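You operate a simulated robot arm through the tools that you are given. There is no shell and no other tool. Be economical: measure what you need, move in short steps, check, and stop when the job is done.

You are at the controls of a simulated robot arm. One attempt, no reset.

## Task
Prime the vacuum pump with the strokes that the pump plate names.
Fine: push the oil line plug home in the oil port, open the oil cock, work the priming plunger, then shut the cock; spill no oil.

Only the result counts: the job must be done as asked and must still hold three seconds after the hand-in. Knocking over, shifting, dropping, spilling or breaking anything else fails it.

## Robot
A 7-joint arm with a two-finger parallel gripper, fixed in place. Base frame: the origin is at the foot of the arm, x ahead of it, y to its left, z up; the work surface is at about z = 0.624. Lengths are in m, angles in degrees, forces in N, time in s.
With the tool pointing down near the work surface it reaches from about 0.4 to 0.9 m from the base axis. Its first joint turns from -115.0 to 115.0 degrees. Payload 3.91 kg.
The tool frame sits at the grasp point between the pads (the TCP): z along the fingers, y along the line on which they close. The tips reach 0.03 m beyond it. The gripper opens to 0.11 m. The fingers are 0.02 m wide and 0.01 m thick; the gripper's body (0.048 by 0.112 m) begins 0.055 m behind the TCP.
Orientation is told as [roll, pitch, yaw] about the base's x, y, z axes, in that order, counted from this pose: with the fingers straight down and closing along the base's y, the tool's x points along the base's -x, its y along +y and its z along -z.

## Interface
- The arm moves only by the tool jog_arm. Its argument "deltas" is a list of rows, each a list of 6 numbers: the shift along the base's x, y, z in m, then the turn, a rotation vector about the base's x, y, z in degrees. In form: [[tx, ty, tz, wx, wy, wz], ...]. A call has 1 to 8 rows; each row shifts and turns the commanded pose from where the row before left it. "jaw" is the closure in counts, from 0 (fully open) to 255 (shut), set as the call begins (left out, the last holds). Rows are played at 5 a second. More than 0.05 m and 8.6 degrees between two rows, or a gripper value outside its range, and nothing of the call is played. A pose out of reach is approached as far as the arm can. The call stops where the force on the tool passes 40 N (or 10 N more than at its start, if that is more) or the arm is blocked; 0.2 s more then pass. The fingers move at their own pace (about 0.153 m/s each) and stop on an object; they squeeze with about 32 N. The grip force told is the motor's: it shows also when the fingers shut on nothing. Time passes only in rows, and 0.2 s behind the last, so rows that do not move let the fingers close. It gives the time, the measured TCP pose, the force on the tool (base axes), the opening and the grip force at its end, in the units of the frame above (readings bear some noise).
- Cameras (640 x 400 px; columns grow to the right, rows downward): "scene" is fixed at [0.0492, 0.6498, 1.2564]; the picture's right is [-0.72, -0.70, 0.00], its down [-0.34, 0.34, -0.88] and it looks along [0.61, -0.63, -0.48] (base axes); focal length 331 px, centre (320, 200). "wrist" rides on the gripper at [0.072, 0.017, -0.103] in the tool frame; the picture's right is [-0.23, 0.97, 0.00], its down [-0.76, -0.18, -0.62] and it looks along [-0.61, -0.14, 0.78] (tool axes); focal length 222 px, centre (320, 200). There is no depth. A picture from a camera that has moved, and an enlarged one, comes with that camera's place and axes in the base frame and with its lens.
- capture(camera): a new picture of that camera. The clock stands still meanwhile.
- lift_body(by): slides the trunk up (or, below 0, down) by that many m; the arm rides with it, the base frame stays. It gives what a move gives, with no picture.
- close_up(camera, box): a new picture of the part [left, top, right, bottom] of that camera's present view, enlarged. The clock stands still meanwhile.
- finish_job(): hands the job in; it is judged then, once.

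Work in short steps. Places have to be worked out from the pictures, the camera data and where the tool is seen: move nearer, look again, correct. Check each grasp and each placing, and mend what went wrong. You have 120 turns and 84 pictures in all, those below and enlarged ones among them. Open the gripper and draw the arm clear of the work before you hand the job in, unless the task says otherwise; then end with one line.

The tools are called after "Emit:" by a JSON object that holds its "op" and its "data". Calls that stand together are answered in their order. jog_arm: Moves the arm, as the interface text tells. Its arguments: {"type":"object","properties":{"deltas":{"type":"array"},"jaw":{"type":"number"}},"required":["deltas"]} The other tools are called the same way: lift_body (by) slides the trunk up or down; capture (camera) takes a picture; close_up (camera, box) takes an enlarged picture of a part of a camera's view; finish_job () hands the job in.

At the start:

```text
t: 0.0
tool_pos: [0.5529, 0.0575, 1.0902]
orientation: [-0.1, 0.0, 0.0]
force: [-0.9, -0.2, 0.6]
opening: 0.1102
finger_force: 0.1
trunk travel left (down, up): [-0.65, 0.34]
```

scene: 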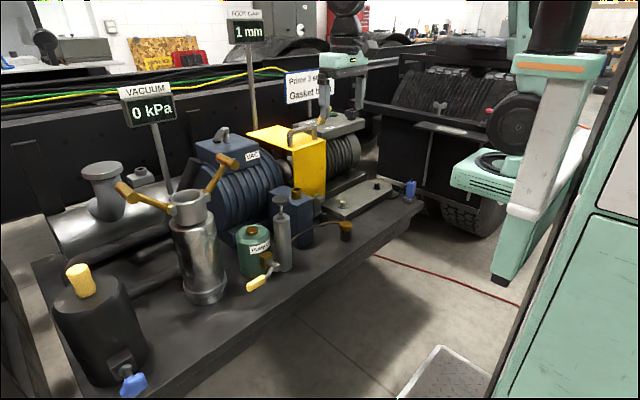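
wrist: 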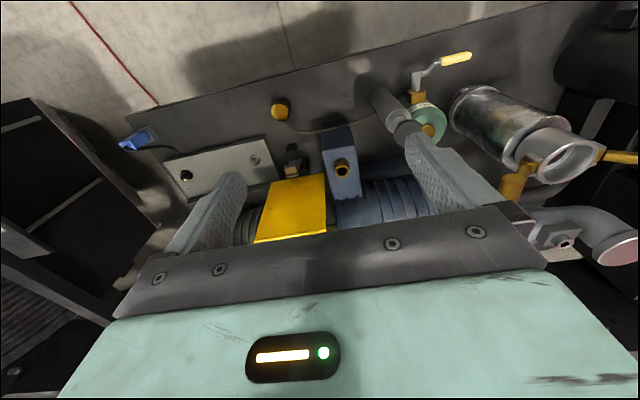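

The scene shows the pump, a plate partly hidden ("Prime 3 s..., Gasket b..."), a green oil pot with a yellow cock, a plunger cylinder and a hose. I'll enlarge the plate and the parts.

Emit:
{"op": "close_up", "data": {"camera": "scene", "box": [260, 50, 380, 125]}}

Emit:
{"op": "close_up", "data": {"camera": "scene", "box": [220, 170, 380, 300]}}

Emit:
{"op": "close_up", "data": {"camera": "wrist", "box": [240, 40, 480, 220]}}

```text
5.33 times, centred on (320, 88) of scene
camera zoom: at [0.0492, 0.6498, 1.2564], right [-0.72, -0.7, 0.0], down [-0.34, 0.34, -0.88], along [0.61, -0.63, -0.48], focal length 1763 px, centre (320, 800)
```

zoom: 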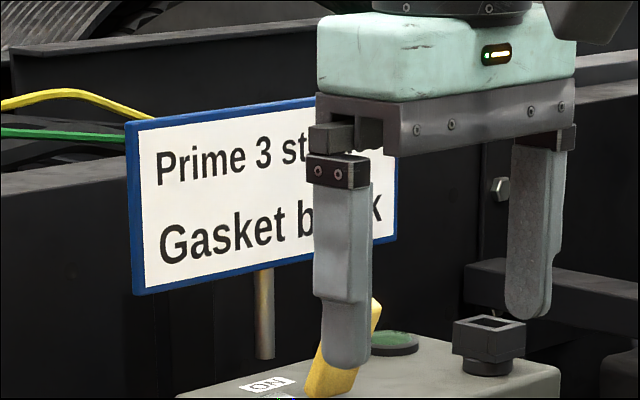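

```text
3.08 times, centred on (300, 235) of scene
camera zoom: at [0.0492, 0.6498, 1.2564], right [-0.72, -0.7, 0.0], down [-0.34, 0.34, -0.88], along [0.61, -0.63, -0.48], focal length 1017 px, centre (382, 92)
```

zoom: 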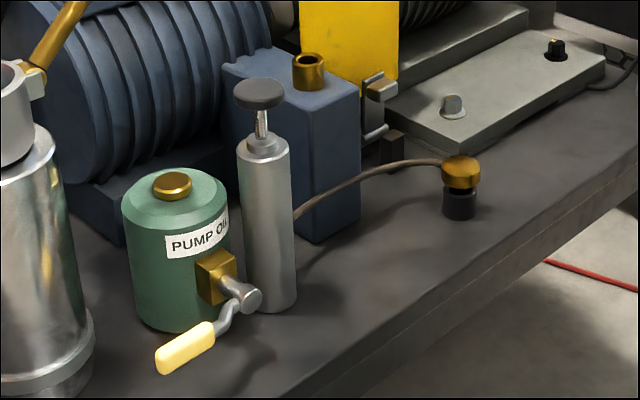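

```text
2.22 times, centred on (360, 130) of wrist
camera zoom: at [0.4803, 0.0747, 1.1948], right [0.23, 0.97, 0.0], down [0.76, -0.18, 0.62], along [0.61, -0.14, -0.78], focal length 494 px, centre (231, 356)
```

zoom: 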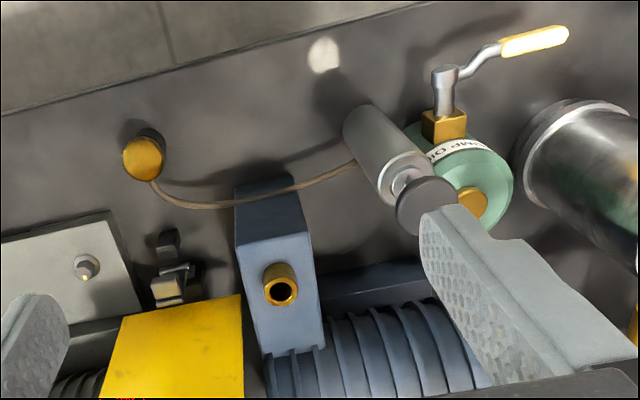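

Estimated: port mouth (0.713, 0.067, 0.81), plug (0.605, -0.042, 0.69), plunger knob (0.648, 0.182, 0.846), cock stem (0.60, 0.242, 0.69) with its handle along +y. I move over the plug to look nearer and uncover the plate.

Emit:
{"op": "jog_arm", "data": {"deltas": [[0, -0.035, -0.03, 0, 0, 0], [0, -0.035, -0.04, 0, 0, 0], [0, -0.03, -0.04, 0, 0, 0], [0, 0, -0.03, 0, 0, 0], [0, 0, 0, 0, 0, 0]], "jaw": 0}}

Emit:
{"op": "capture", "data": {"camera": "wrist"}}

Emit:
{"op": "close_up", "data": {"camera": "scene", "box": [220, 50, 420, 175]}}

```text
refused: row 2 steps farther than a row can; nothing moved
```

```text
78 pictures are left
camera wrist: at [0.4803, 0.0747, 1.1948], right [0.23, 0.97, 0.0], down [0.76, -0.18, 0.62], along [0.61, -0.14, -0.78], focal length 222 px, centre (320, 200)
```

wrist: 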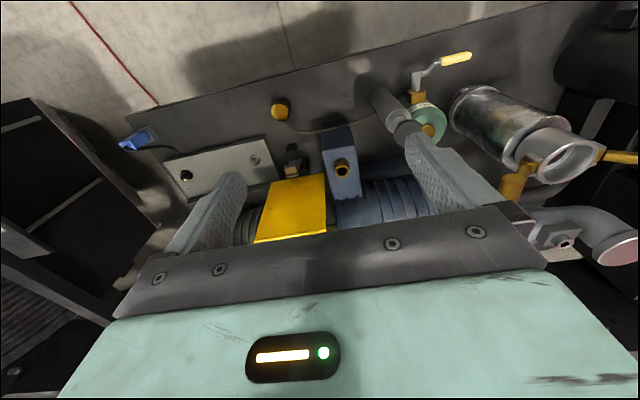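

```text
3.20 times, centred on (320, 112) of scene
camera zoom: at [0.0492, 0.6498, 1.2564], right [-0.72, -0.7, 0.0], down [-0.34, 0.34, -0.88], along [0.61, -0.63, -0.48], focal length 1058 px, centre (320, 480)
```

zoom: 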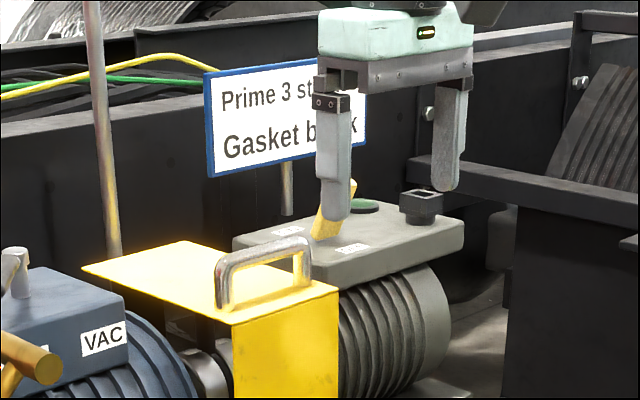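

The row was a hair too long; I repeat it with smaller steps.

Emit:
{"op": "jog_arm", "data": {"deltas": [[0, -0.03, -0.03, 0, 0, 0], [0, -0.03, -0.03, 0, 0, 0], [0, -0.03, -0.03, 0, 0, 0], [0, -0.01, -0.04, 0, 0, 0], [0, 0, -0.03, 0, 0, 0], [0, 0, 0, 0, 0, 0]], "jaw": 0}}

Emit:
{"op": "capture", "data": {"camera": "wrist"}}

Emit:
{"op": "capture", "data": {"camera": "scene"}}

```text
t: 1.4
tool_pos: [0.5512, -0.0427, 0.9327]
orientation: [0.0, 0.0, 0.0]
force: [0.6, -0.2, -0.1]
opening: 0.1103
finger_force: 0.0
trunk travel left (down, up): [-0.65, 0.34]
```

```text
76 pictures are left
camera wrist: at [0.4792, -0.0255, 1.0356], right [0.23, 0.97, 0.0], down [0.76, -0.18, 0.62], along [0.61, -0.14, -0.78], focal length 222 px, centre (320, 200)
```

wrist: 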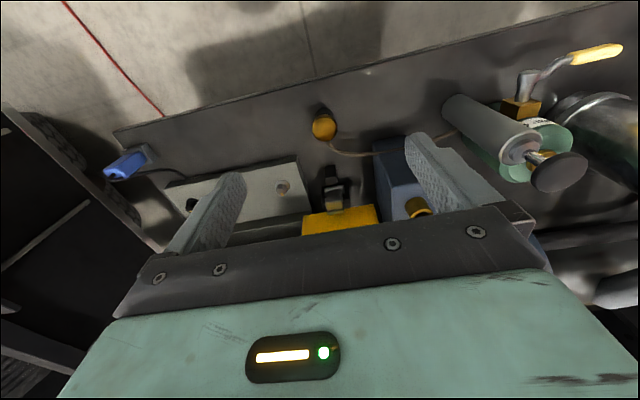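

```text
75 pictures are left
```

scene: 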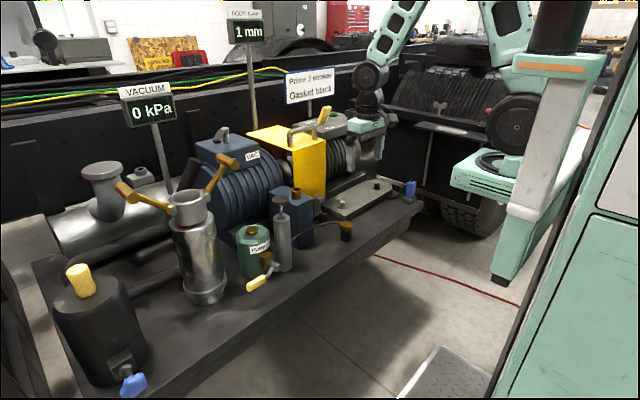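

The plate reads "Prime 3 strokes". I enlarge the plug and the cock in the wrist view, and refine their places.

Emit:
{"op": "close_up", "data": {"camera": "wrist", "box": [280, 80, 440, 230]}}

Emit:
{"op": "close_up", "data": {"camera": "wrist", "box": [440, 30, 640, 200]}}

Emit:
{"op": "close_up", "data": {"camera": "scene", "box": [290, 190, 370, 250]}}

Emit:
{"op": "close_up", "data": {"camera": "scene", "box": [235, 190, 315, 300]}}

```text
2.67 times, centred on (360, 155) of wrist
camera zoom: at [0.4792, -0.0255, 1.0356], right [0.23, 0.97, 0.0], down [0.76, -0.18, 0.62], along [0.61, -0.14, -0.78], focal length 592 px, centre (213, 320)
```

zoom: 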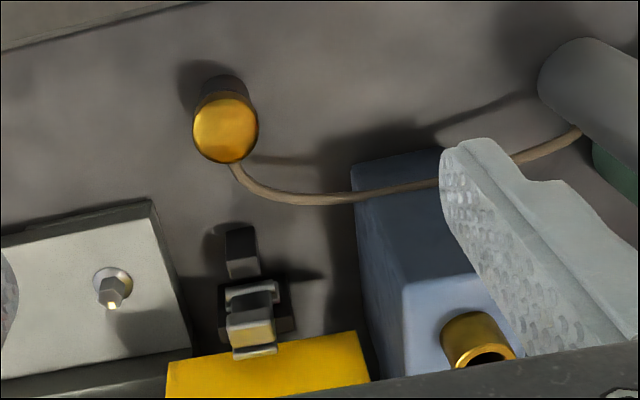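

```text
2.35 times, centred on (540, 115) of wrist
camera zoom: at [0.4792, -0.0255, 1.0356], right [0.23, 0.97, 0.0], down [0.76, -0.18, 0.62], along [0.61, -0.14, -0.78], focal length 523 px, centre (-198, 400)
```

zoom: 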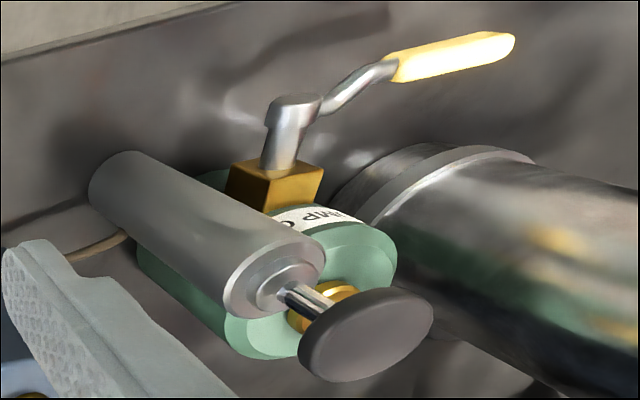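

```text
6.67 times, centred on (330, 220) of scene
camera zoom: at [0.0492, 0.6498, 1.2564], right [-0.72, -0.7, 0.0], down [-0.34, 0.34, -0.88], along [0.61, -0.63, -0.48], focal length 2204 px, centre (253, 67)
```

zoom: 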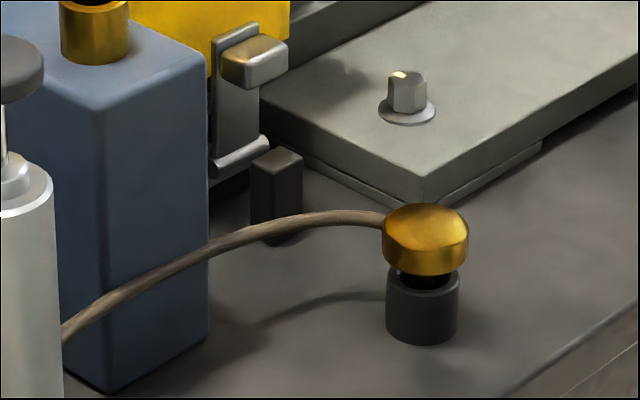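

```text
3.64 times, centred on (275, 245) of scene
camera zoom: at [0.0492, 0.6498, 1.2564], right [-0.72, -0.7, 0.0], down [-0.34, 0.34, -0.88], along [0.61, -0.63, -0.48], focal length 1202 px, centre (484, 36)
```

zoom: 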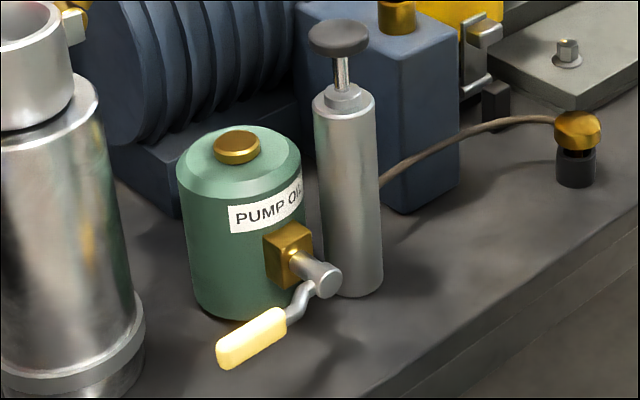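

Plug head is about (0.608, -0.047, 0.688) top, ~0.04 wide, parked in a cup, hose leaving on the +x side, so closing along y suits. I go to a hover above it.

Emit:
{"op": "jog_arm", "data": {"deltas": [[0.02, 0, -0.035, 0, 0, 0], [0.02, -0.002, -0.035, 0, 0, 0], [0.017, -0.002, -0.035, 0, 0, 0], [0, 0, -0.045, 0, 0, 0], [0, 0, 0, 0, 0, 0]], "jaw": 0}}

Emit:
{"op": "capture", "data": {"camera": "wrist"}}

Emit:
{"op": "close_up", "data": {"camera": "scene", "box": [280, 150, 400, 250]}}

```text
t: 2.6
tool_pos: [0.6096, -0.0468, 0.7816]
orientation: [0.1, -0.2, 0.1]
force: [0.3, 0.4, -0.1]
opening: 0.1099
finger_force: 0.1
trunk travel left (down, up): [-0.65, 0.34]
```

```text
70 pictures are left
camera wrist: at [0.5368, -0.0295, 0.8848], right [0.23, 0.97, 0.0], down [0.76, -0.18, 0.62], along [0.61, -0.14, -0.78], focal length 222 px, centre (320, 200)
```

wrist: 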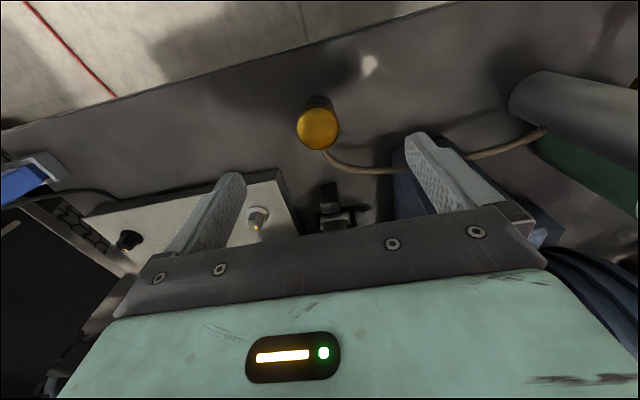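

```text
4.00 times, centred on (340, 200) of scene
camera zoom: at [0.0492, 0.6498, 1.2564], right [-0.72, -0.7, 0.0], down [-0.34, 0.34, -0.88], along [0.61, -0.63, -0.48], focal length 1322 px, centre (240, 200)
```

zoom: 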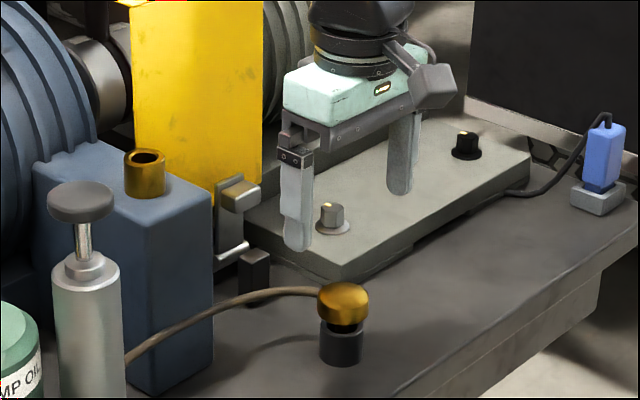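

Wrist ray confirms the plug at (0.608, -0.047). I narrow the jaws to about 0.067 and descend to z 0.695.

Emit:
{"op": "jog_arm", "data": {"deltas": [[-0.001, 0, -0.03, 0, 0, 0], [0, 0, -0.03, 0, 0, 0], [0, 0, -0.026, 0, 0, 0], [0, 0, 0, 0, 0, 0]], "jaw": 100}}

Emit:
{"op": "capture", "data": {"camera": "wrist"}}

Emit:
{"op": "close_up", "data": {"camera": "scene", "box": [290, 170, 390, 250]}}

```text
t: 3.6
tool_pos: [0.6088, -0.0462, 0.6975]
orientation: [-0.1, -0.2, 0.0]
force: [-0.8, 0.9, 0.5]
opening: 0.0668
finger_force: 0.0
trunk travel left (down, up): [-0.65, 0.34]
```

```text
68 pictures are left
camera wrist: at [0.5365, -0.0292, 0.7986], right [0.23, 0.97, 0.0], down [0.76, -0.18, 0.62], along [0.61, -0.14, -0.78], focal length 222 px, centre (320, 200)
```

wrist: 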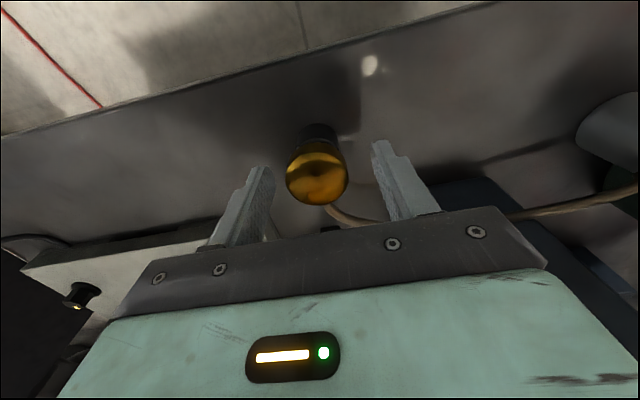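

```text
5.00 times, centred on (340, 210) of scene
camera zoom: at [0.0492, 0.6498, 1.2564], right [-0.72, -0.7, 0.0], down [-0.34, 0.34, -0.88], along [0.61, -0.63, -0.48], focal length 1653 px, centre (220, 150)
```

zoom: 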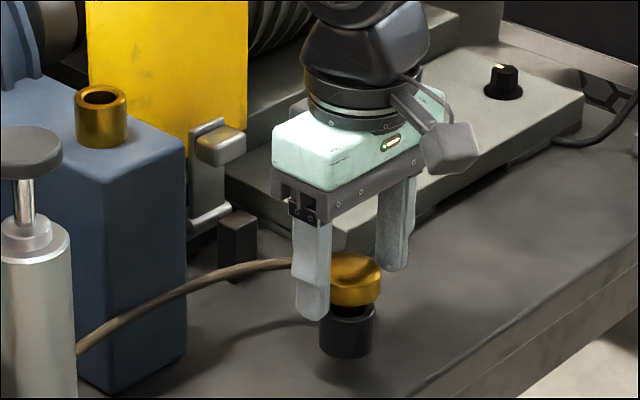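

The plug sits centred between the pads with the tips about level with the brass bottom. I shift 4 mm back in x and close.

Emit:
{"op": "jog_arm", "data": {"deltas": [[-0.004, 0, -0.002, 0, 0, 0], [0, 0, 0, 0, 0, 0]], "jaw": 100}}

Emit:
{"op": "jog_arm", "data": {"deltas": [[0, 0, 0, 0, 0, 0], [0, 0, 0, 0, 0, 0], [0, 0, 0, 0, 0, 0]], "jaw": 255}}

Emit:
{"op": "capture", "data": {"camera": "wrist"}}

```text
t: 4.2
tool_pos: [0.6038, -0.0458, 0.6933]
orientation: [0.0, 0.0, 0.0]
force: [-0.9, 0.7, 0.6]
opening: 0.0669
finger_force: 0.1
trunk travel left (down, up): [-0.65, 0.34]
```

```text
t: 5.0
tool_pos: [0.6046, -0.0464, 0.6931]
orientation: [-0.1, 0.0, 0.0]
force: [-0.1, -4.4, 0.7]
opening: 0.0396
finger_force: 31.9
trunk travel left (down, up): [-0.65, 0.34]
```

```text
66 pictures are left
camera wrist: at [0.5322, -0.0296, 0.7968], right [0.23, 0.97, 0.0], down [0.76, -0.18, 0.62], along [0.61, -0.14, -0.78], focal length 222 px, centre (320, 200)
```

wrist: 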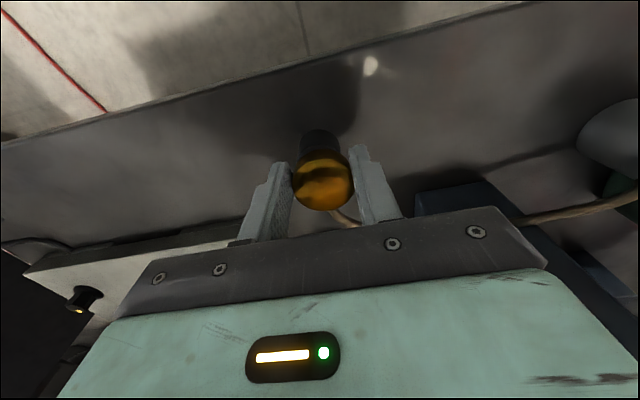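

Gripped at 0.0396. I lift it straight up out of the cup.

Emit:
{"op": "jog_arm", "data": {"deltas": [[0, 0, 0.01, 0, 0, 0], [0, 0, 0.015, 0, 0, 0], [0, 0, 0.025, 0, 0, 0], [0, 0, 0.03, 0, 0, 0], [0, 0, 0, 0, 0, 0]]}}

Emit:
{"op": "capture", "data": {"camera": "wrist"}}

Emit:
{"op": "close_up", "data": {"camera": "scene", "box": [280, 150, 400, 250]}}

```text
t: 6.2
tool_pos: [0.6039, -0.0465, 0.7732]
orientation: [0.0, -0.1, 0.0]
force: [0.6, -0.3, -1.1]
opening: 0.0392
finger_force: 32.0
trunk travel left (down, up): [-0.65, 0.34]
```

```text
65 pictures are left
camera wrist: at [0.5324, -0.0292, 0.8761], right [0.23, 0.97, 0.0], down [0.76, -0.18, 0.62], along [0.61, -0.14, -0.78], focal length 222 px, centre (320, 200)
```

wrist: 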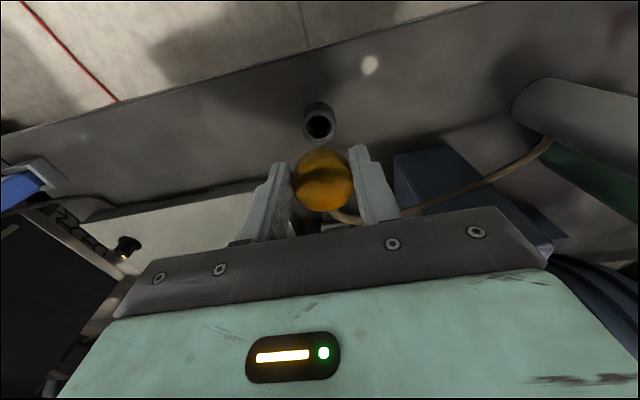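

```text
4.00 times, centred on (340, 200) of scene
camera zoom: at [0.0492, 0.6498, 1.2564], right [-0.72, -0.7, 0.0], down [-0.34, 0.34, -0.88], along [0.61, -0.63, -0.48], focal length 1322 px, centre (240, 200)
```

zoom: 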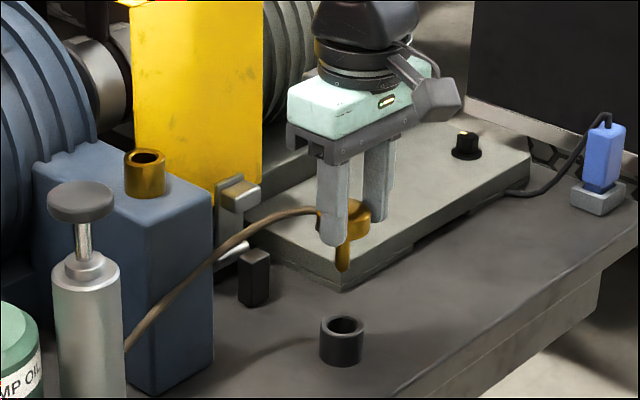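

The plug is free and hangs nose down. I raise it to travel height and zoom to measure how it sits in the fingers.

Emit:
{"op": "jog_arm", "data": {"deltas": [[0, 0, 0.04, 0, 0, 0], [0, 0, 0.04, 0, 0, 0], [0, 0, 0.045, 0, 0, 0], [0, 0, 0, 0, 0, 0]]}}

Emit:
{"op": "close_up", "data": {"camera": "wrist", "box": [260, 120, 400, 220]}}

Emit:
{"op": "close_up", "data": {"camera": "scene", "box": [310, 130, 390, 200]}}

```text
t: 7.2
tool_pos: [0.6041, -0.0469, 0.8982]
orientation: [0.0, 0.0, 0.0]
force: [0.5, -0.2, -1.2]
opening: 0.0391
finger_force: 32.1
trunk travel left (down, up): [-0.65, 0.34]
```

```text
4.00 times, centred on (330, 170) of wrist
camera zoom: at [0.532, -0.0295, 1.0009], right [0.23, 0.97, 0.0], down [0.76, -0.18, 0.62], along [0.61, -0.14, -0.78], focal length 888 px, centre (280, 320)
```

zoom: 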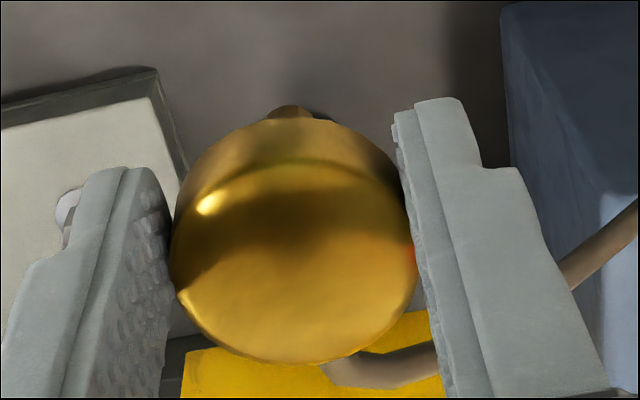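

```text
5.71 times, centred on (350, 165) of scene
camera zoom: at [0.0492, 0.6498, 1.2564], right [-0.72, -0.7, 0.0], down [-0.34, 0.34, -0.88], along [0.61, -0.63, -0.48], focal length 1889 px, centre (149, 400)
```

zoom: 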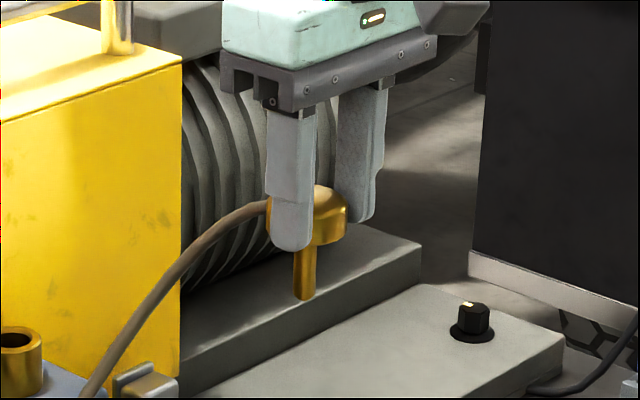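

Head centre lies about +6 mm x of the TCP, nose tip ~0.068 below it. I travel to above the port, aiming TCP (0.708, 0.066), nose ~2.5 cm clear.

Emit:
{"op": "jog_arm", "data": {"deltas": [[0.02, 0.022, 0.008, 0, 0, 0], [0.022, 0.023, 0, 0, 0, 0], [0.022, 0.023, 0, 0, 0, 0], [0.02, 0.023, 0, 0, 0, 0], [0.02, 0.022, 0, 0, 0, 0], [0, 0, 0, 0, 0, 0]]}}

Emit:
{"op": "close_up", "data": {"camera": "wrist", "box": [240, 100, 400, 220]}}

Emit:
{"op": "close_up", "data": {"camera": "scene", "box": [260, 130, 340, 210]}}

```text
t: 8.6
tool_pos: [0.7096, 0.0674, 0.9064]
orientation: [0.0, 0.1, 0.0]
force: [-0.2, -0.3, -1.2]
opening: 0.0391
finger_force: 31.8
trunk travel left (down, up): [-0.65, 0.34]
```

```text
3.33 times, centred on (320, 160) of wrist
camera zoom: at [0.6368, 0.0843, 1.0093], right [0.23, 0.97, 0.0], down [0.76, -0.18, 0.62], along [0.61, -0.14, -0.78], focal length 740 px, centre (320, 333)
```

zoom: 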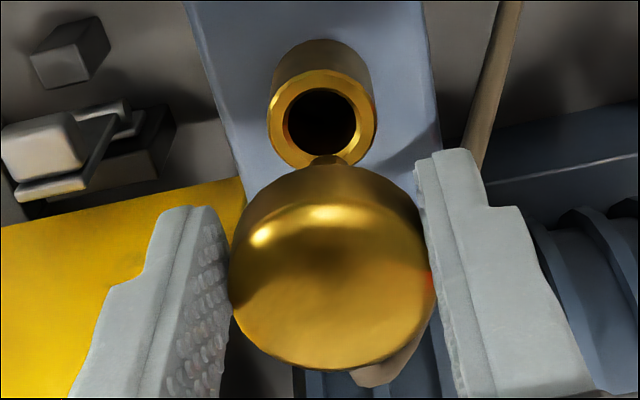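

```text
5.00 times, centred on (300, 170) of scene
camera zoom: at [0.0492, 0.6498, 1.2564], right [-0.72, -0.7, 0.0], down [-0.34, 0.34, -0.88], along [0.61, -0.63, -0.48], focal length 1653 px, centre (420, 350)
```

zoom: 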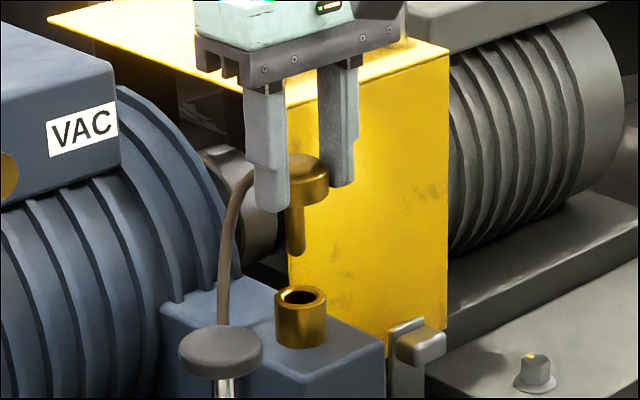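

Nose and port agree within about 1.5 mm. I shift y by -1 mm and lower until the nose is just above the mouth.

Emit:
{"op": "jog_arm", "data": {"deltas": [[0, -0.001, -0.01, 0, 0, 0], [0, 0, -0.01, 0, 0, 0], [0, 0, 0, 0, 0, 0]]}}

Emit:
{"op": "close_up", "data": {"camera": "scene", "box": [275, 160, 325, 205]}}

Emit:
{"op": "close_up", "data": {"camera": "wrist", "box": [240, 100, 400, 220]}}

```text
t: 9.4
tool_pos: [0.7085, 0.0665, 0.8864]
orientation: [0.0, 0.0, 0.0]
force: [-0.6, 0.5, -2.0]
opening: 0.039
finger_force: 31.7
trunk travel left (down, up): [-0.65, 0.34]
```

```text
8.89 times, centred on (300, 182) of scene
camera zoom: at [0.0492, 0.6498, 1.2564], right [-0.72, -0.7, 0.0], down [-0.34, 0.34, -0.88], along [0.61, -0.63, -0.48], focal length 2938 px, centre (498, 356)
```

zoom: 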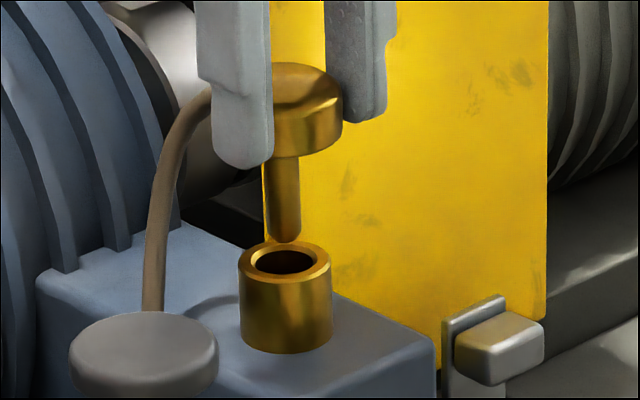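

```text
3.33 times, centred on (320, 160) of wrist
camera zoom: at [0.6364, 0.0825, 0.989], right [0.23, 0.97, 0.0], down [0.76, -0.18, 0.62], along [0.61, -0.14, -0.78], focal length 740 px, centre (320, 333)
```

zoom: 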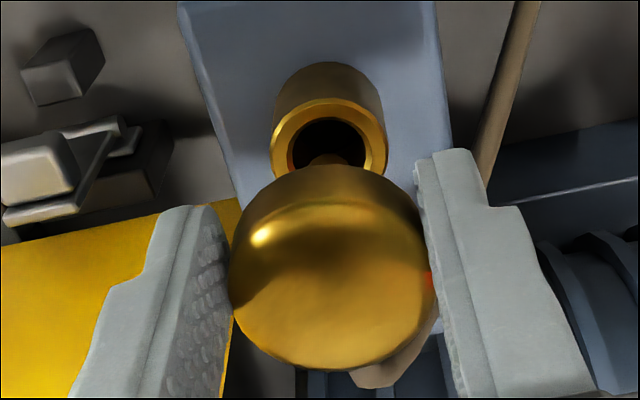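

The nose is lined up with the mouth in both views. I lower it into the port in small steps.

Emit:
{"op": "jog_arm", "data": {"deltas": [[0, 0, -0.008, 0, 0, 0], [0, 0, -0.006, 0, 0, 0], [0, 0, 0, 0, 0, 0]]}}

Emit:
{"op": "close_up", "data": {"camera": "scene", "box": [275, 160, 325, 205]}}

```text
t: 10.2
tool_pos: [0.7091, 0.0653, 0.8715]
orientation: [-0.1, 0.0, 0.0]
force: [0.4, -0.2, -0.8]
opening: 0.0391
finger_force: 32.1
trunk travel left (down, up): [-0.65, 0.34]
```

```text
8.89 times, centred on (300, 182) of scene
camera zoom: at [0.0492, 0.6498, 1.2564], right [-0.72, -0.7, 0.0], down [-0.34, 0.34, -0.88], along [0.61, -0.63, -0.48], focal length 2938 px, centre (498, 356)
```

zoom: 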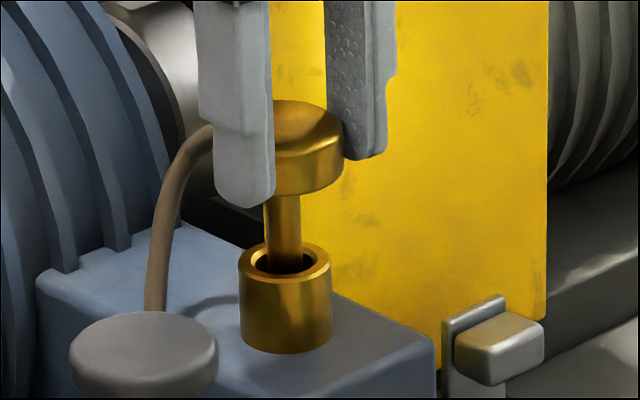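

The nose is inside the mouth with no contact force. I keep pushing down in small steps until it seats.

Emit:
{"op": "jog_arm", "data": {"deltas": [[0, 0, -0.006, 0, 0, 0], [0, 0, -0.006, 0, 0, 0], [0, 0, -0.004, 0, 0, 0], [0, 0, 0, 0, 0, 0]]}}

Emit:
{"op": "close_up", "data": {"camera": "scene", "box": [275, 160, 325, 205]}}

```text
t: 11.2
tool_pos: [0.7097, 0.0665, 0.8573]
orientation: [0.0, 0.0, 0.0]
force: [0.0, -0.3, -0.7]
opening: 0.0389
finger_force: 31.5
trunk travel left (down, up): [-0.65, 0.34]
```

```text
8.89 times, centred on (300, 182) of scene
camera zoom: at [0.0492, 0.6498, 1.2564], right [-0.72, -0.7, 0.0], down [-0.34, 0.34, -0.88], along [0.61, -0.63, -0.48], focal length 2938 px, centre (498, 356)
```

zoom: 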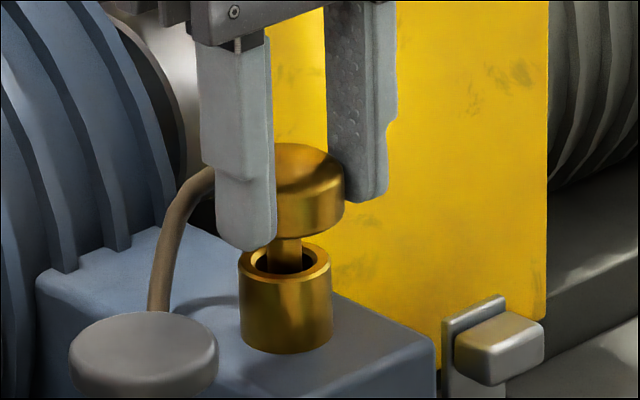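

Still free; roughly 1 cm remains. Continuing down until the reading shows it seated.

Emit:
{"op": "jog_arm", "data": {"deltas": [[0, 0, -0.005, 0, 0, 0], [0, 0, -0.004, 0, 0, 0], [0, 0, -0.003, 0, 0, 0], [0, 0, -0.003, 0, 0, 0], [0, 0, -0.002, 0, 0, 0], [0, 0, 0, 0, 0, 0]]}}

Emit:
{"op": "close_up", "data": {"camera": "scene", "box": [275, 160, 325, 205]}}

```text
t: 12.3
tool_pos: [0.7108, 0.0648, 0.8448]
orientation: [0.1, -0.6, -0.1]
force: [-4.3, -1.7, 18.5]
opening: 0.0391
finger_force: 32.5
trunk travel left (down, up): [-0.65, 0.34]
stopped in row 5: the force on the tool passed its limit (the readings are from after the stop); the commanded pose is now the measured one
```

```text
8.89 times, centred on (300, 182) of scene
camera zoom: at [0.0492, 0.6498, 1.2564], right [-0.72, -0.7, 0.0], down [-0.34, 0.34, -0.88], along [0.61, -0.63, -0.48], focal length 2938 px, centre (498, 356)
```

zoom: 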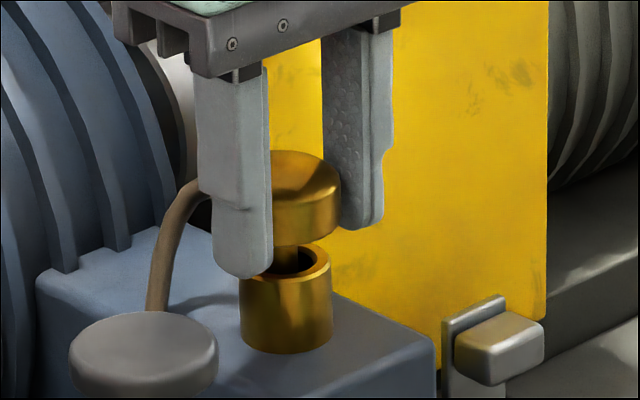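

The force limit tripped: the plug went down only ~3 mm and the fingers slid on it, so something blocks it, or a tight fit. I look from both sides.

Emit:
{"op": "close_up", "data": {"camera": "wrist", "box": [240, 100, 400, 220]}}

Emit:
{"op": "close_up", "data": {"camera": "scene", "box": [285, 175, 313, 197]}}

```text
3.33 times, centred on (320, 160) of wrist
camera zoom: at [0.6373, 0.0829, 0.9484], right [0.23, 0.97, 0.0], down [0.76, -0.18, 0.63], along [0.61, -0.14, -0.78], focal length 740 px, centre (320, 333)
```

zoom: 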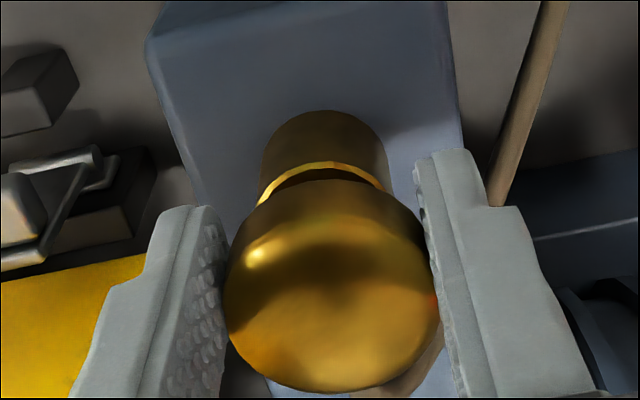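

```text
16.00 times, centred on (299, 186) of scene
camera zoom: at [0.0492, 0.6498, 1.2564], right [-0.72, -0.7, 0.0], down [-0.34, 0.34, -0.88], along [0.61, -0.63, -0.48], focal length 5289 px, centre (656, 424)
```

zoom: 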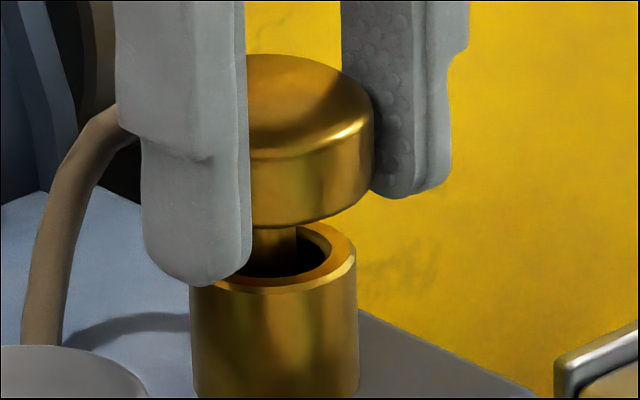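

The nose seems ~1–2 mm off the bore axis (toward +x/+y). I lift 3 mm, shift back by about (-1.2, -1.2) mm and try again gently.

Emit:
{"op": "jog_arm", "data": {"deltas": [[0, 0, 0.004, 0, 0, 0], [-0.0012, -0.0012, 0, 0, 0, 0], [0, 0, 0, 0, 0, 0]]}}

Emit:
{"op": "close_up", "data": {"camera": "scene", "box": [285, 175, 313, 197]}}

Emit:
{"op": "close_up", "data": {"camera": "wrist", "box": [240, 100, 400, 220]}}

```text
t: 13.1
tool_pos: [0.7082, 0.065, 0.8478]
orientation: [-0.1, -0.3, -0.1]
force: [0.1, 0.0, -0.3]
opening: 0.0392
finger_force: 31.8
trunk travel left (down, up): [-0.65, 0.34]
```

```text
16.00 times, centred on (299, 186) of scene
camera zoom: at [0.0492, 0.6498, 1.2564], right [-0.72, -0.7, 0.0], down [-0.34, 0.34, -0.88], along [0.61, -0.63, -0.48], focal length 5289 px, centre (656, 424)
```

zoom: 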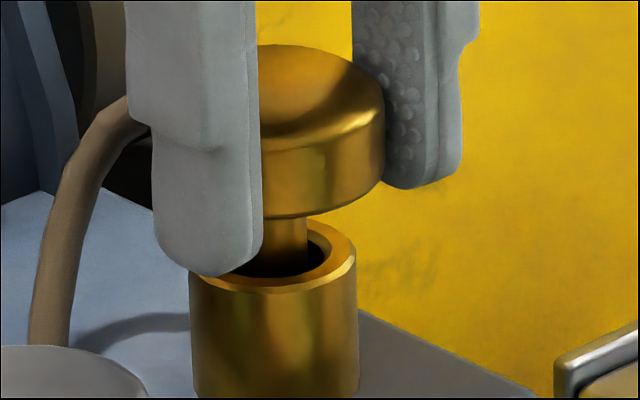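

```text
3.33 times, centred on (320, 160) of wrist
camera zoom: at [0.6361, 0.0816, 0.9506], right [0.23, 0.97, 0.0], down [0.76, -0.18, 0.63], along [0.61, -0.14, -0.78], focal length 740 px, centre (320, 333)
```

zoom: 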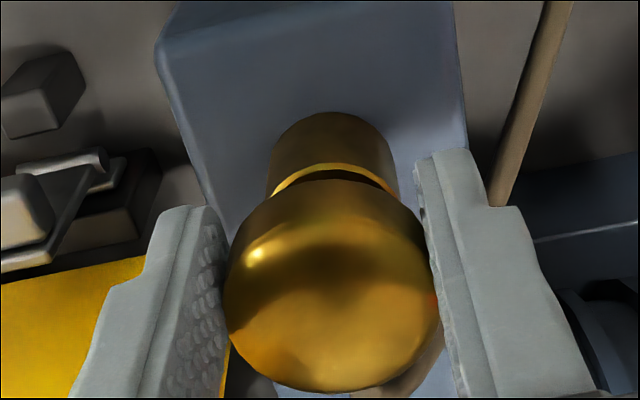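

Scene alignment is now good; the wrist view suggests ~+0.7 mm y. I apply that and push down again.

Emit:
{"op": "jog_arm", "data": {"deltas": [[-0.0006, 0.0007, 0, 0, 0, 0], [0, 0, -0.003, 0, 0, 0], [0, 0, -0.003, 0, 0, 0], [0, 0, -0.003, 0, 0, 0], [0, 0, 0, 0, 0, 0]]}}

Emit:
{"op": "close_up", "data": {"camera": "scene", "box": [285, 175, 313, 197]}}

```text
t: 14.0
tool_pos: [0.7101, 0.0661, 0.8461]
orientation: [0.2, -0.7, 0.0]
force: [-5.4, -0.8, 21.6]
opening: 0.0394
finger_force: 32.4
trunk travel left (down, up): [-0.65, 0.34]
stopped in row 4: the force on the tool passed its limit (the readings are from after the stop); the commanded pose is now the measured one
```

```text
16.00 times, centred on (299, 186) of scene
camera zoom: at [0.0492, 0.6498, 1.2564], right [-0.72, -0.7, 0.0], down [-0.34, 0.34, -0.88], along [0.61, -0.63, -0.48], focal length 5289 px, centre (656, 424)
```

zoom: 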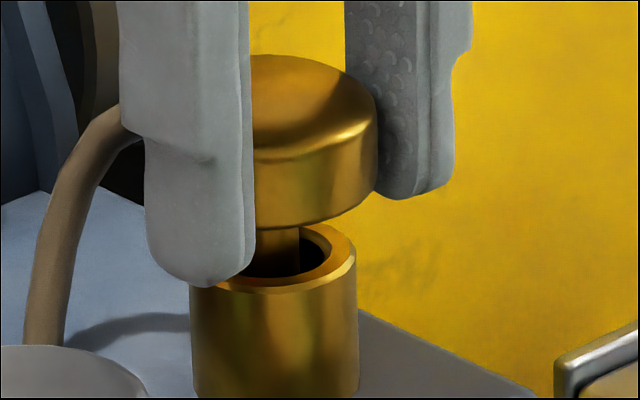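

It stops at the same depth again; the head-to-rim gap (~14 mm) equals that in the parking cup, so the nose may be bottomed. The sign that starts "FOOT" may be a readout of the plug — I enlarge the signs.

Emit:
{"op": "close_up", "data": {"camera": "scene", "box": [110, 0, 290, 130]}}

Emit:
{"op": "close_up", "data": {"camera": "wrist", "box": [240, 100, 400, 220]}}

```text
3.08 times, centred on (200, 65) of scene
camera zoom: at [0.0492, 0.6498, 1.2564], right [-0.72, -0.7, 0.0], down [-0.34, 0.34, -0.88], along [0.61, -0.63, -0.48], focal length 1017 px, centre (689, 615)
```

zoom: 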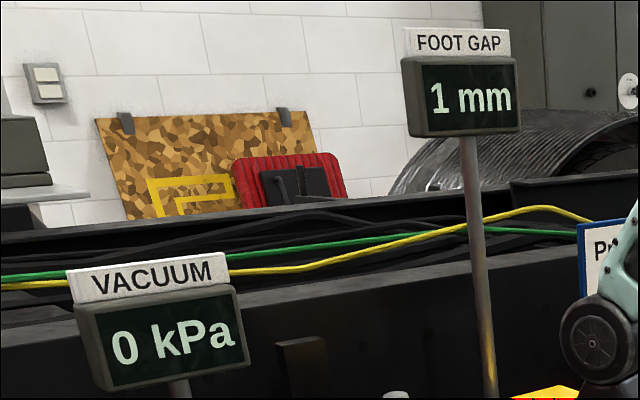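

```text
3.33 times, centred on (320, 160) of wrist
camera zoom: at [0.6363, 0.0824, 0.9481], right [0.23, 0.97, 0.01], down [0.75, -0.18, 0.63], along [0.62, -0.14, -0.78], focal length 740 px, centre (320, 333)
```

zoom: 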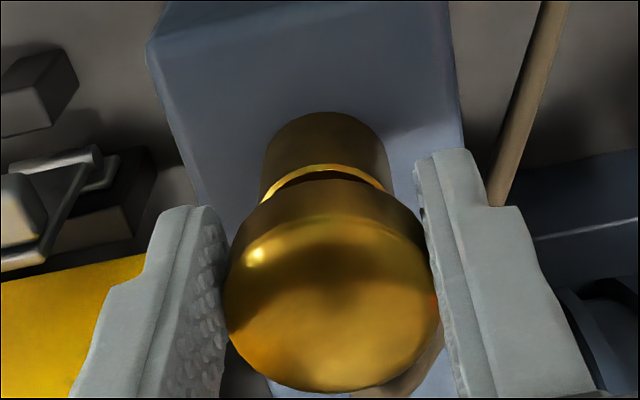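

The foot gap readout belongs to other work. To rule out a ledge, I try again with x offset backwards to offset the arm's forward give when loaded.

Emit:
{"op": "jog_arm", "data": {"deltas": [[0, 0, 0.003, 0, 0, 0], [-0.004, -0.0005, 0, 0, 0.5, 0], [0, 0, -0.002, 0, 0, 0], [0, 0, -0.003, 0, 0, 0], [0, 0, 0, 0, 0, 0]]}}

Emit:
{"op": "close_up", "data": {"camera": "scene", "box": [285, 175, 313, 197]}}

```text
t: 15.2
tool_pos: [0.7089, 0.0653, 0.845]
orientation: [0.3, -0.6, 0.0]
force: [-4.5, -1.0, 16.6]
opening: 0.0393
finger_force: 31.8
trunk travel left (down, up): [-0.65, 0.34]
stopped in row 5: the force on the tool passed its limit (the readings are from after the stop); the commanded pose is now the measured one
```

```text
16.00 times, centred on (299, 186) of scene
camera zoom: at [0.0492, 0.6498, 1.2564], right [-0.72, -0.7, 0.0], down [-0.34, 0.34, -0.88], along [0.61, -0.63, -0.48], focal length 5289 px, centre (656, 424)
```

zoom: 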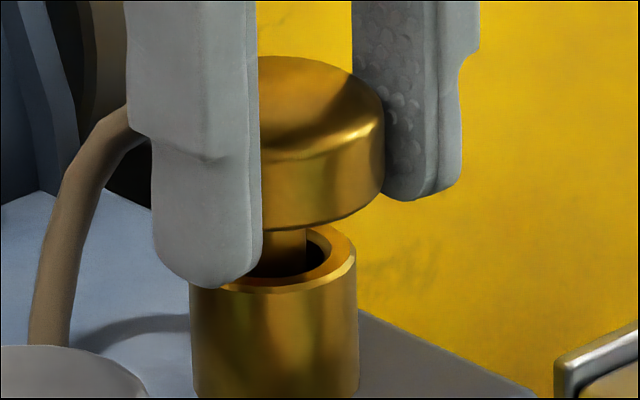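

Same stop again. I check the wrist view in this pressed state to determine the remaining centring error across the scene camera's line of sight.

Emit:
{"op": "close_up", "data": {"camera": "wrist", "box": [270, 110, 370, 180]}}

```text
5.71 times, centred on (320, 145) of wrist
camera zoom: at [0.6351, 0.0817, 0.9483], right [0.23, 0.97, 0.01], down [0.75, -0.18, 0.63], along [0.61, -0.14, -0.78], focal length 1269 px, centre (320, 514)
```

zoom: 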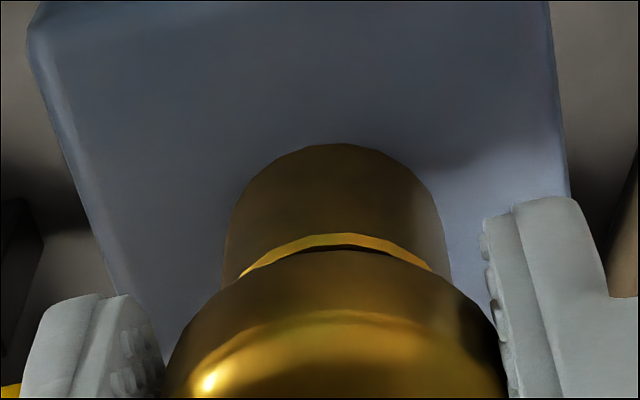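

Head seems ~1 mm off across. I lift, straighten the tilt, correct by (-0.8,+0.8) mm, and then press lightly while making a small circle, watching whether it drops.

Emit:
{"op": "jog_arm", "data": {"deltas": [[0, 0, 0.003, 0, 0, 0], [-0.0012, 0.0008, 0, -0.3, 0.6, 0], [0, 0, 0, 0, 0, 0]]}}

Emit:
{"op": "jog_arm", "data": {"deltas": [[0, 0, -0.004, 0, 0, 0], [0.001, 0, 0, 0, 0, 0], [-0.001, 0.001, 0, 0, 0, 0], [-0.001, -0.001, 0, 0, 0, 0], [0.001, -0.001, 0, 0, 0, 0], [0, 0.001, 0, 0, 0, 0], [0, 0, -0.001, 0, 0, 0]]}}

```text
t: 16.0
tool_pos: [0.7085, 0.0648, 0.8454]
orientation: [0.1, 0.0, -0.1]
force: [11.4, -2.1, -6.0]
opening: 0.0392
finger_force: 32.2
trunk travel left (down, up): [-0.65, 0.34]
```

```text
t: 17.6
tool_pos: [0.7088, 0.0653, 0.8455]
orientation: [0.0, -0.4, -0.1]
force: [-4.8, -3.0, 16.0]
opening: 0.0394
finger_force: 31.8
trunk travel left (down, up): [-0.65, 0.34]
stopped in row 7: the force on the tool passed its limit (the readings are from after the stop); the commanded pose is now the measured one
```

Now lifting met resistance (the plug holds laterally and upward), which suggests it is seated. I look at it before releasing.

Emit:
{"op": "close_up", "data": {"camera": "scene", "box": [285, 175, 313, 197]}}

```text
16.00 times, centred on (299, 186) of scene
camera zoom: at [0.0492, 0.6498, 1.2564], right [-0.72, -0.7, 0.0], down [-0.34, 0.34, -0.88], along [0.61, -0.63, -0.48], focal length 5289 px, centre (656, 424)
```

zoom: 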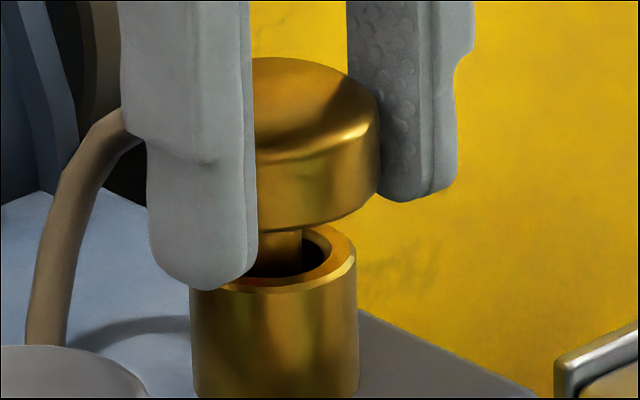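

I test retention with a small upward tug.

Emit:
{"op": "jog_arm", "data": {"deltas": [[0, 0, 0.002, 0, 0, 0], [0, 0, 0.001, 0, 0, 0], [0, 0, 0, 0, 0, 0]]}}

```text
t: 18.4
tool_pos: [0.7089, 0.0649, 0.8477]
orientation: [0.0, -0.1, -0.1]
force: [-0.4, 0.0, -1.4]
opening: 0.0391
finger_force: 31.8
trunk travel left (down, up): [-0.65, 0.34]
```

Inconclusive: it lifts freely. I withdraw the plug to look down into the bore for a step or bottom.

Emit:
{"op": "jog_arm", "data": {"deltas": [[0, 0, 0.015, 0, 0, 0], [0, 0, 0.02, 0, 0, 0], [0, 0, 0.02, 0, 0, 0], [-0.01, 0, 0.01, 0, 0, 0], [0, 0, 0, 0, 0, 0]]}}

Emit:
{"op": "close_up", "data": {"camera": "wrist", "box": [285, 100, 365, 160]}}

Emit:
{"op": "close_up", "data": {"camera": "scene", "box": [275, 150, 325, 200]}}

```text
t: 19.6
tool_pos: [0.6978, 0.0645, 0.9124]
orientation: [0.1, -0.2, 0.0]
force: [0.7, 0.1, -1.3]
opening: 0.0391
finger_force: 31.8
trunk travel left (down, up): [-0.65, 0.34]
```

```text
6.67 times, centred on (325, 130) of wrist
camera zoom: at [0.6256, 0.0835, 1.0158], right [0.23, 0.97, 0.0], down [0.76, -0.18, 0.62], along [0.61, -0.14, -0.78], focal length 1481 px, centre (287, 667)
```

zoom: 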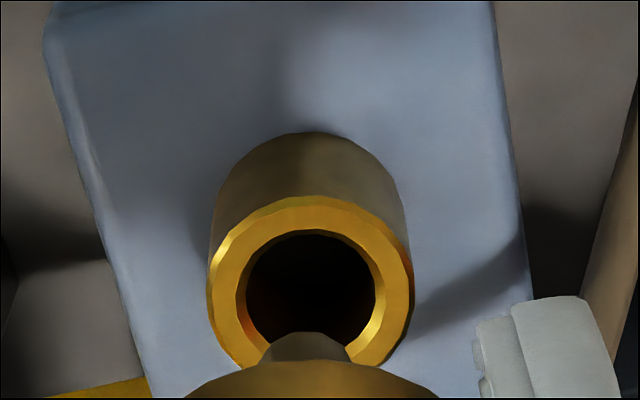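

```text
8.00 times, centred on (300, 175) of scene
camera zoom: at [0.0492, 0.6498, 1.2564], right [-0.72, -0.7, 0.0], down [-0.34, 0.34, -0.88], along [0.61, -0.63, -0.48], focal length 2645 px, centre (480, 400)
```

zoom: 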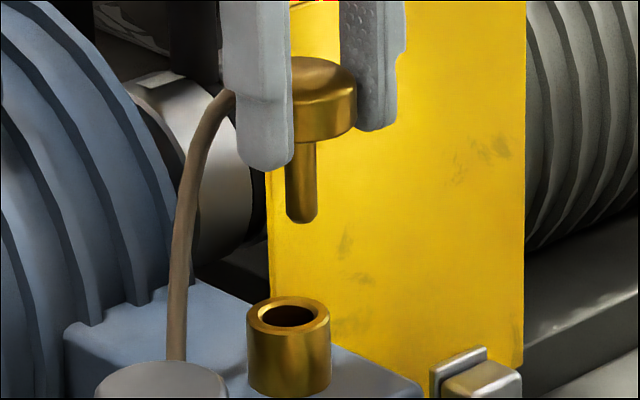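

The bore is ~18 mm wide against an 11 mm nose, so a narrower seat below is plausible and centring matters. I return to just above the mouth to align precisely.

Emit:
{"op": "jog_arm", "data": {"deltas": [[0.009, 0.001, 0, 0, 0.2, 0], [0, 0, -0.018, 0, 0, 0], [0, 0, -0.014, 0, 0, 0], [0, 0, 0, 0, 0, 0]]}}

Emit:
{"op": "close_up", "data": {"camera": "wrist", "box": [285, 100, 365, 160]}}

Emit:
{"op": "close_up", "data": {"camera": "scene", "box": [285, 170, 317, 194]}}

```text
t: 20.6
tool_pos: [0.7069, 0.0678, 0.881]
orientation: [0.2, 0.0, -0.1]
force: [-0.8, 0.3, -0.7]
opening: 0.0389
finger_force: 31.7
trunk travel left (down, up): [-0.65, 0.34]
```

```text
6.67 times, centred on (325, 130) of wrist
camera zoom: at [0.635, 0.0845, 0.9841], right [0.23, 0.97, 0.0], down [0.76, -0.18, 0.62], along [0.61, -0.14, -0.78], focal length 1481 px, centre (287, 667)
```

zoom: 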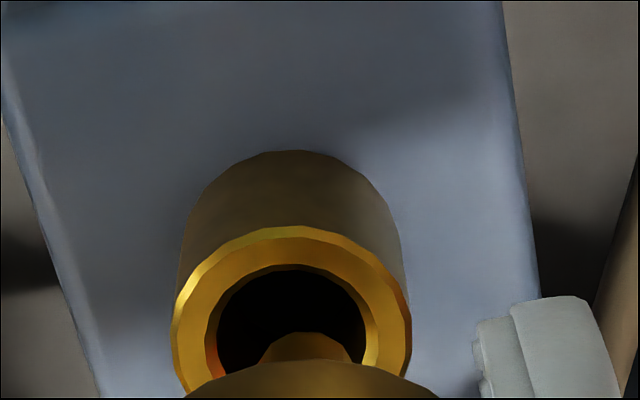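

```text
16.00 times, centred on (301, 182) of scene
camera zoom: at [0.0492, 0.6498, 1.2564], right [-0.72, -0.7, 0.0], down [-0.34, 0.34, -0.88], along [0.61, -0.63, -0.48], focal length 5289 px, centre (624, 488)
```

zoom: 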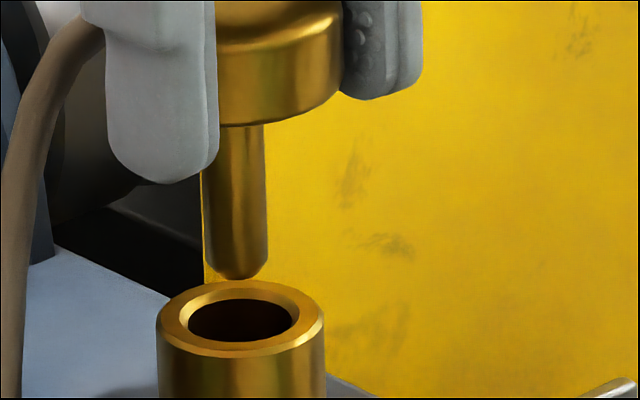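

Nose needs about (+1.7, -2.1) mm. I apply it and descend to just above the earlier stop, then check.

Emit:
{"op": "jog_arm", "data": {"deltas": [[0.0017, -0.0021, 0, -0.2, 0, 0], [0, 0, -0.01, 0, 0, 0], [0, 0, 0, 0, 0, 0]]}}

Emit:
{"op": "close_up", "data": {"camera": "wrist", "box": [285, 120, 365, 180]}}

Emit:
{"op": "close_up", "data": {"camera": "scene", "box": [285, 172, 317, 196]}}

```text
t: 21.4
tool_pos: [0.7097, 0.0661, 0.871]
orientation: [-0.2, 0.0, 0.0]
force: [-0.4, -0.3, -1.8]
opening: 0.0391
finger_force: 31.9
trunk travel left (down, up): [-0.65, 0.34]
```

```text
6.67 times, centred on (325, 150) of wrist
camera zoom: at [0.6371, 0.0825, 0.974], right [0.23, 0.97, 0.0], down [0.76, -0.18, 0.62], along [0.61, -0.14, -0.78], focal length 1481 px, centre (287, 533)
```

zoom: 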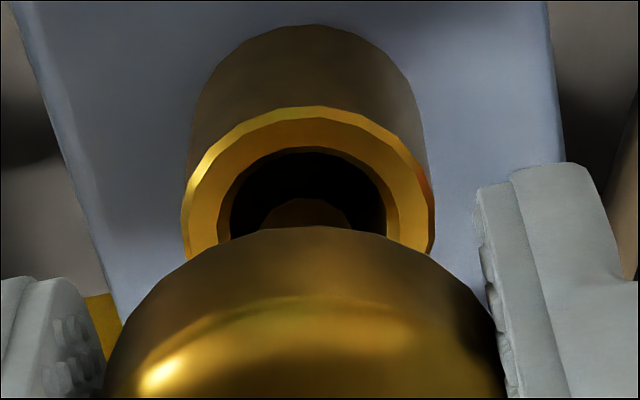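

```text
16.00 times, centred on (301, 184) of scene
camera zoom: at [0.0492, 0.6498, 1.2564], right [-0.72, -0.7, 0.0], down [-0.34, 0.34, -0.88], along [0.61, -0.63, -0.48], focal length 5289 px, centre (624, 456)
```

zoom: 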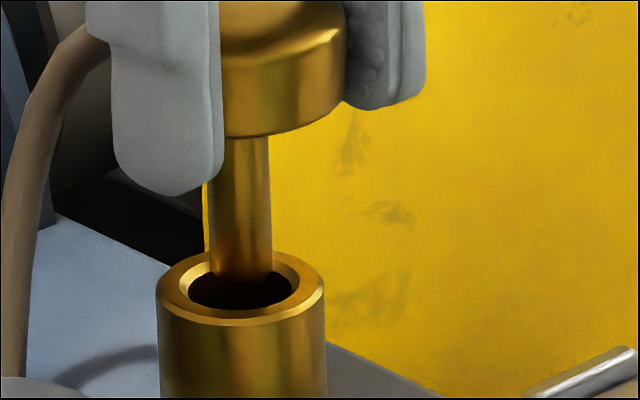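

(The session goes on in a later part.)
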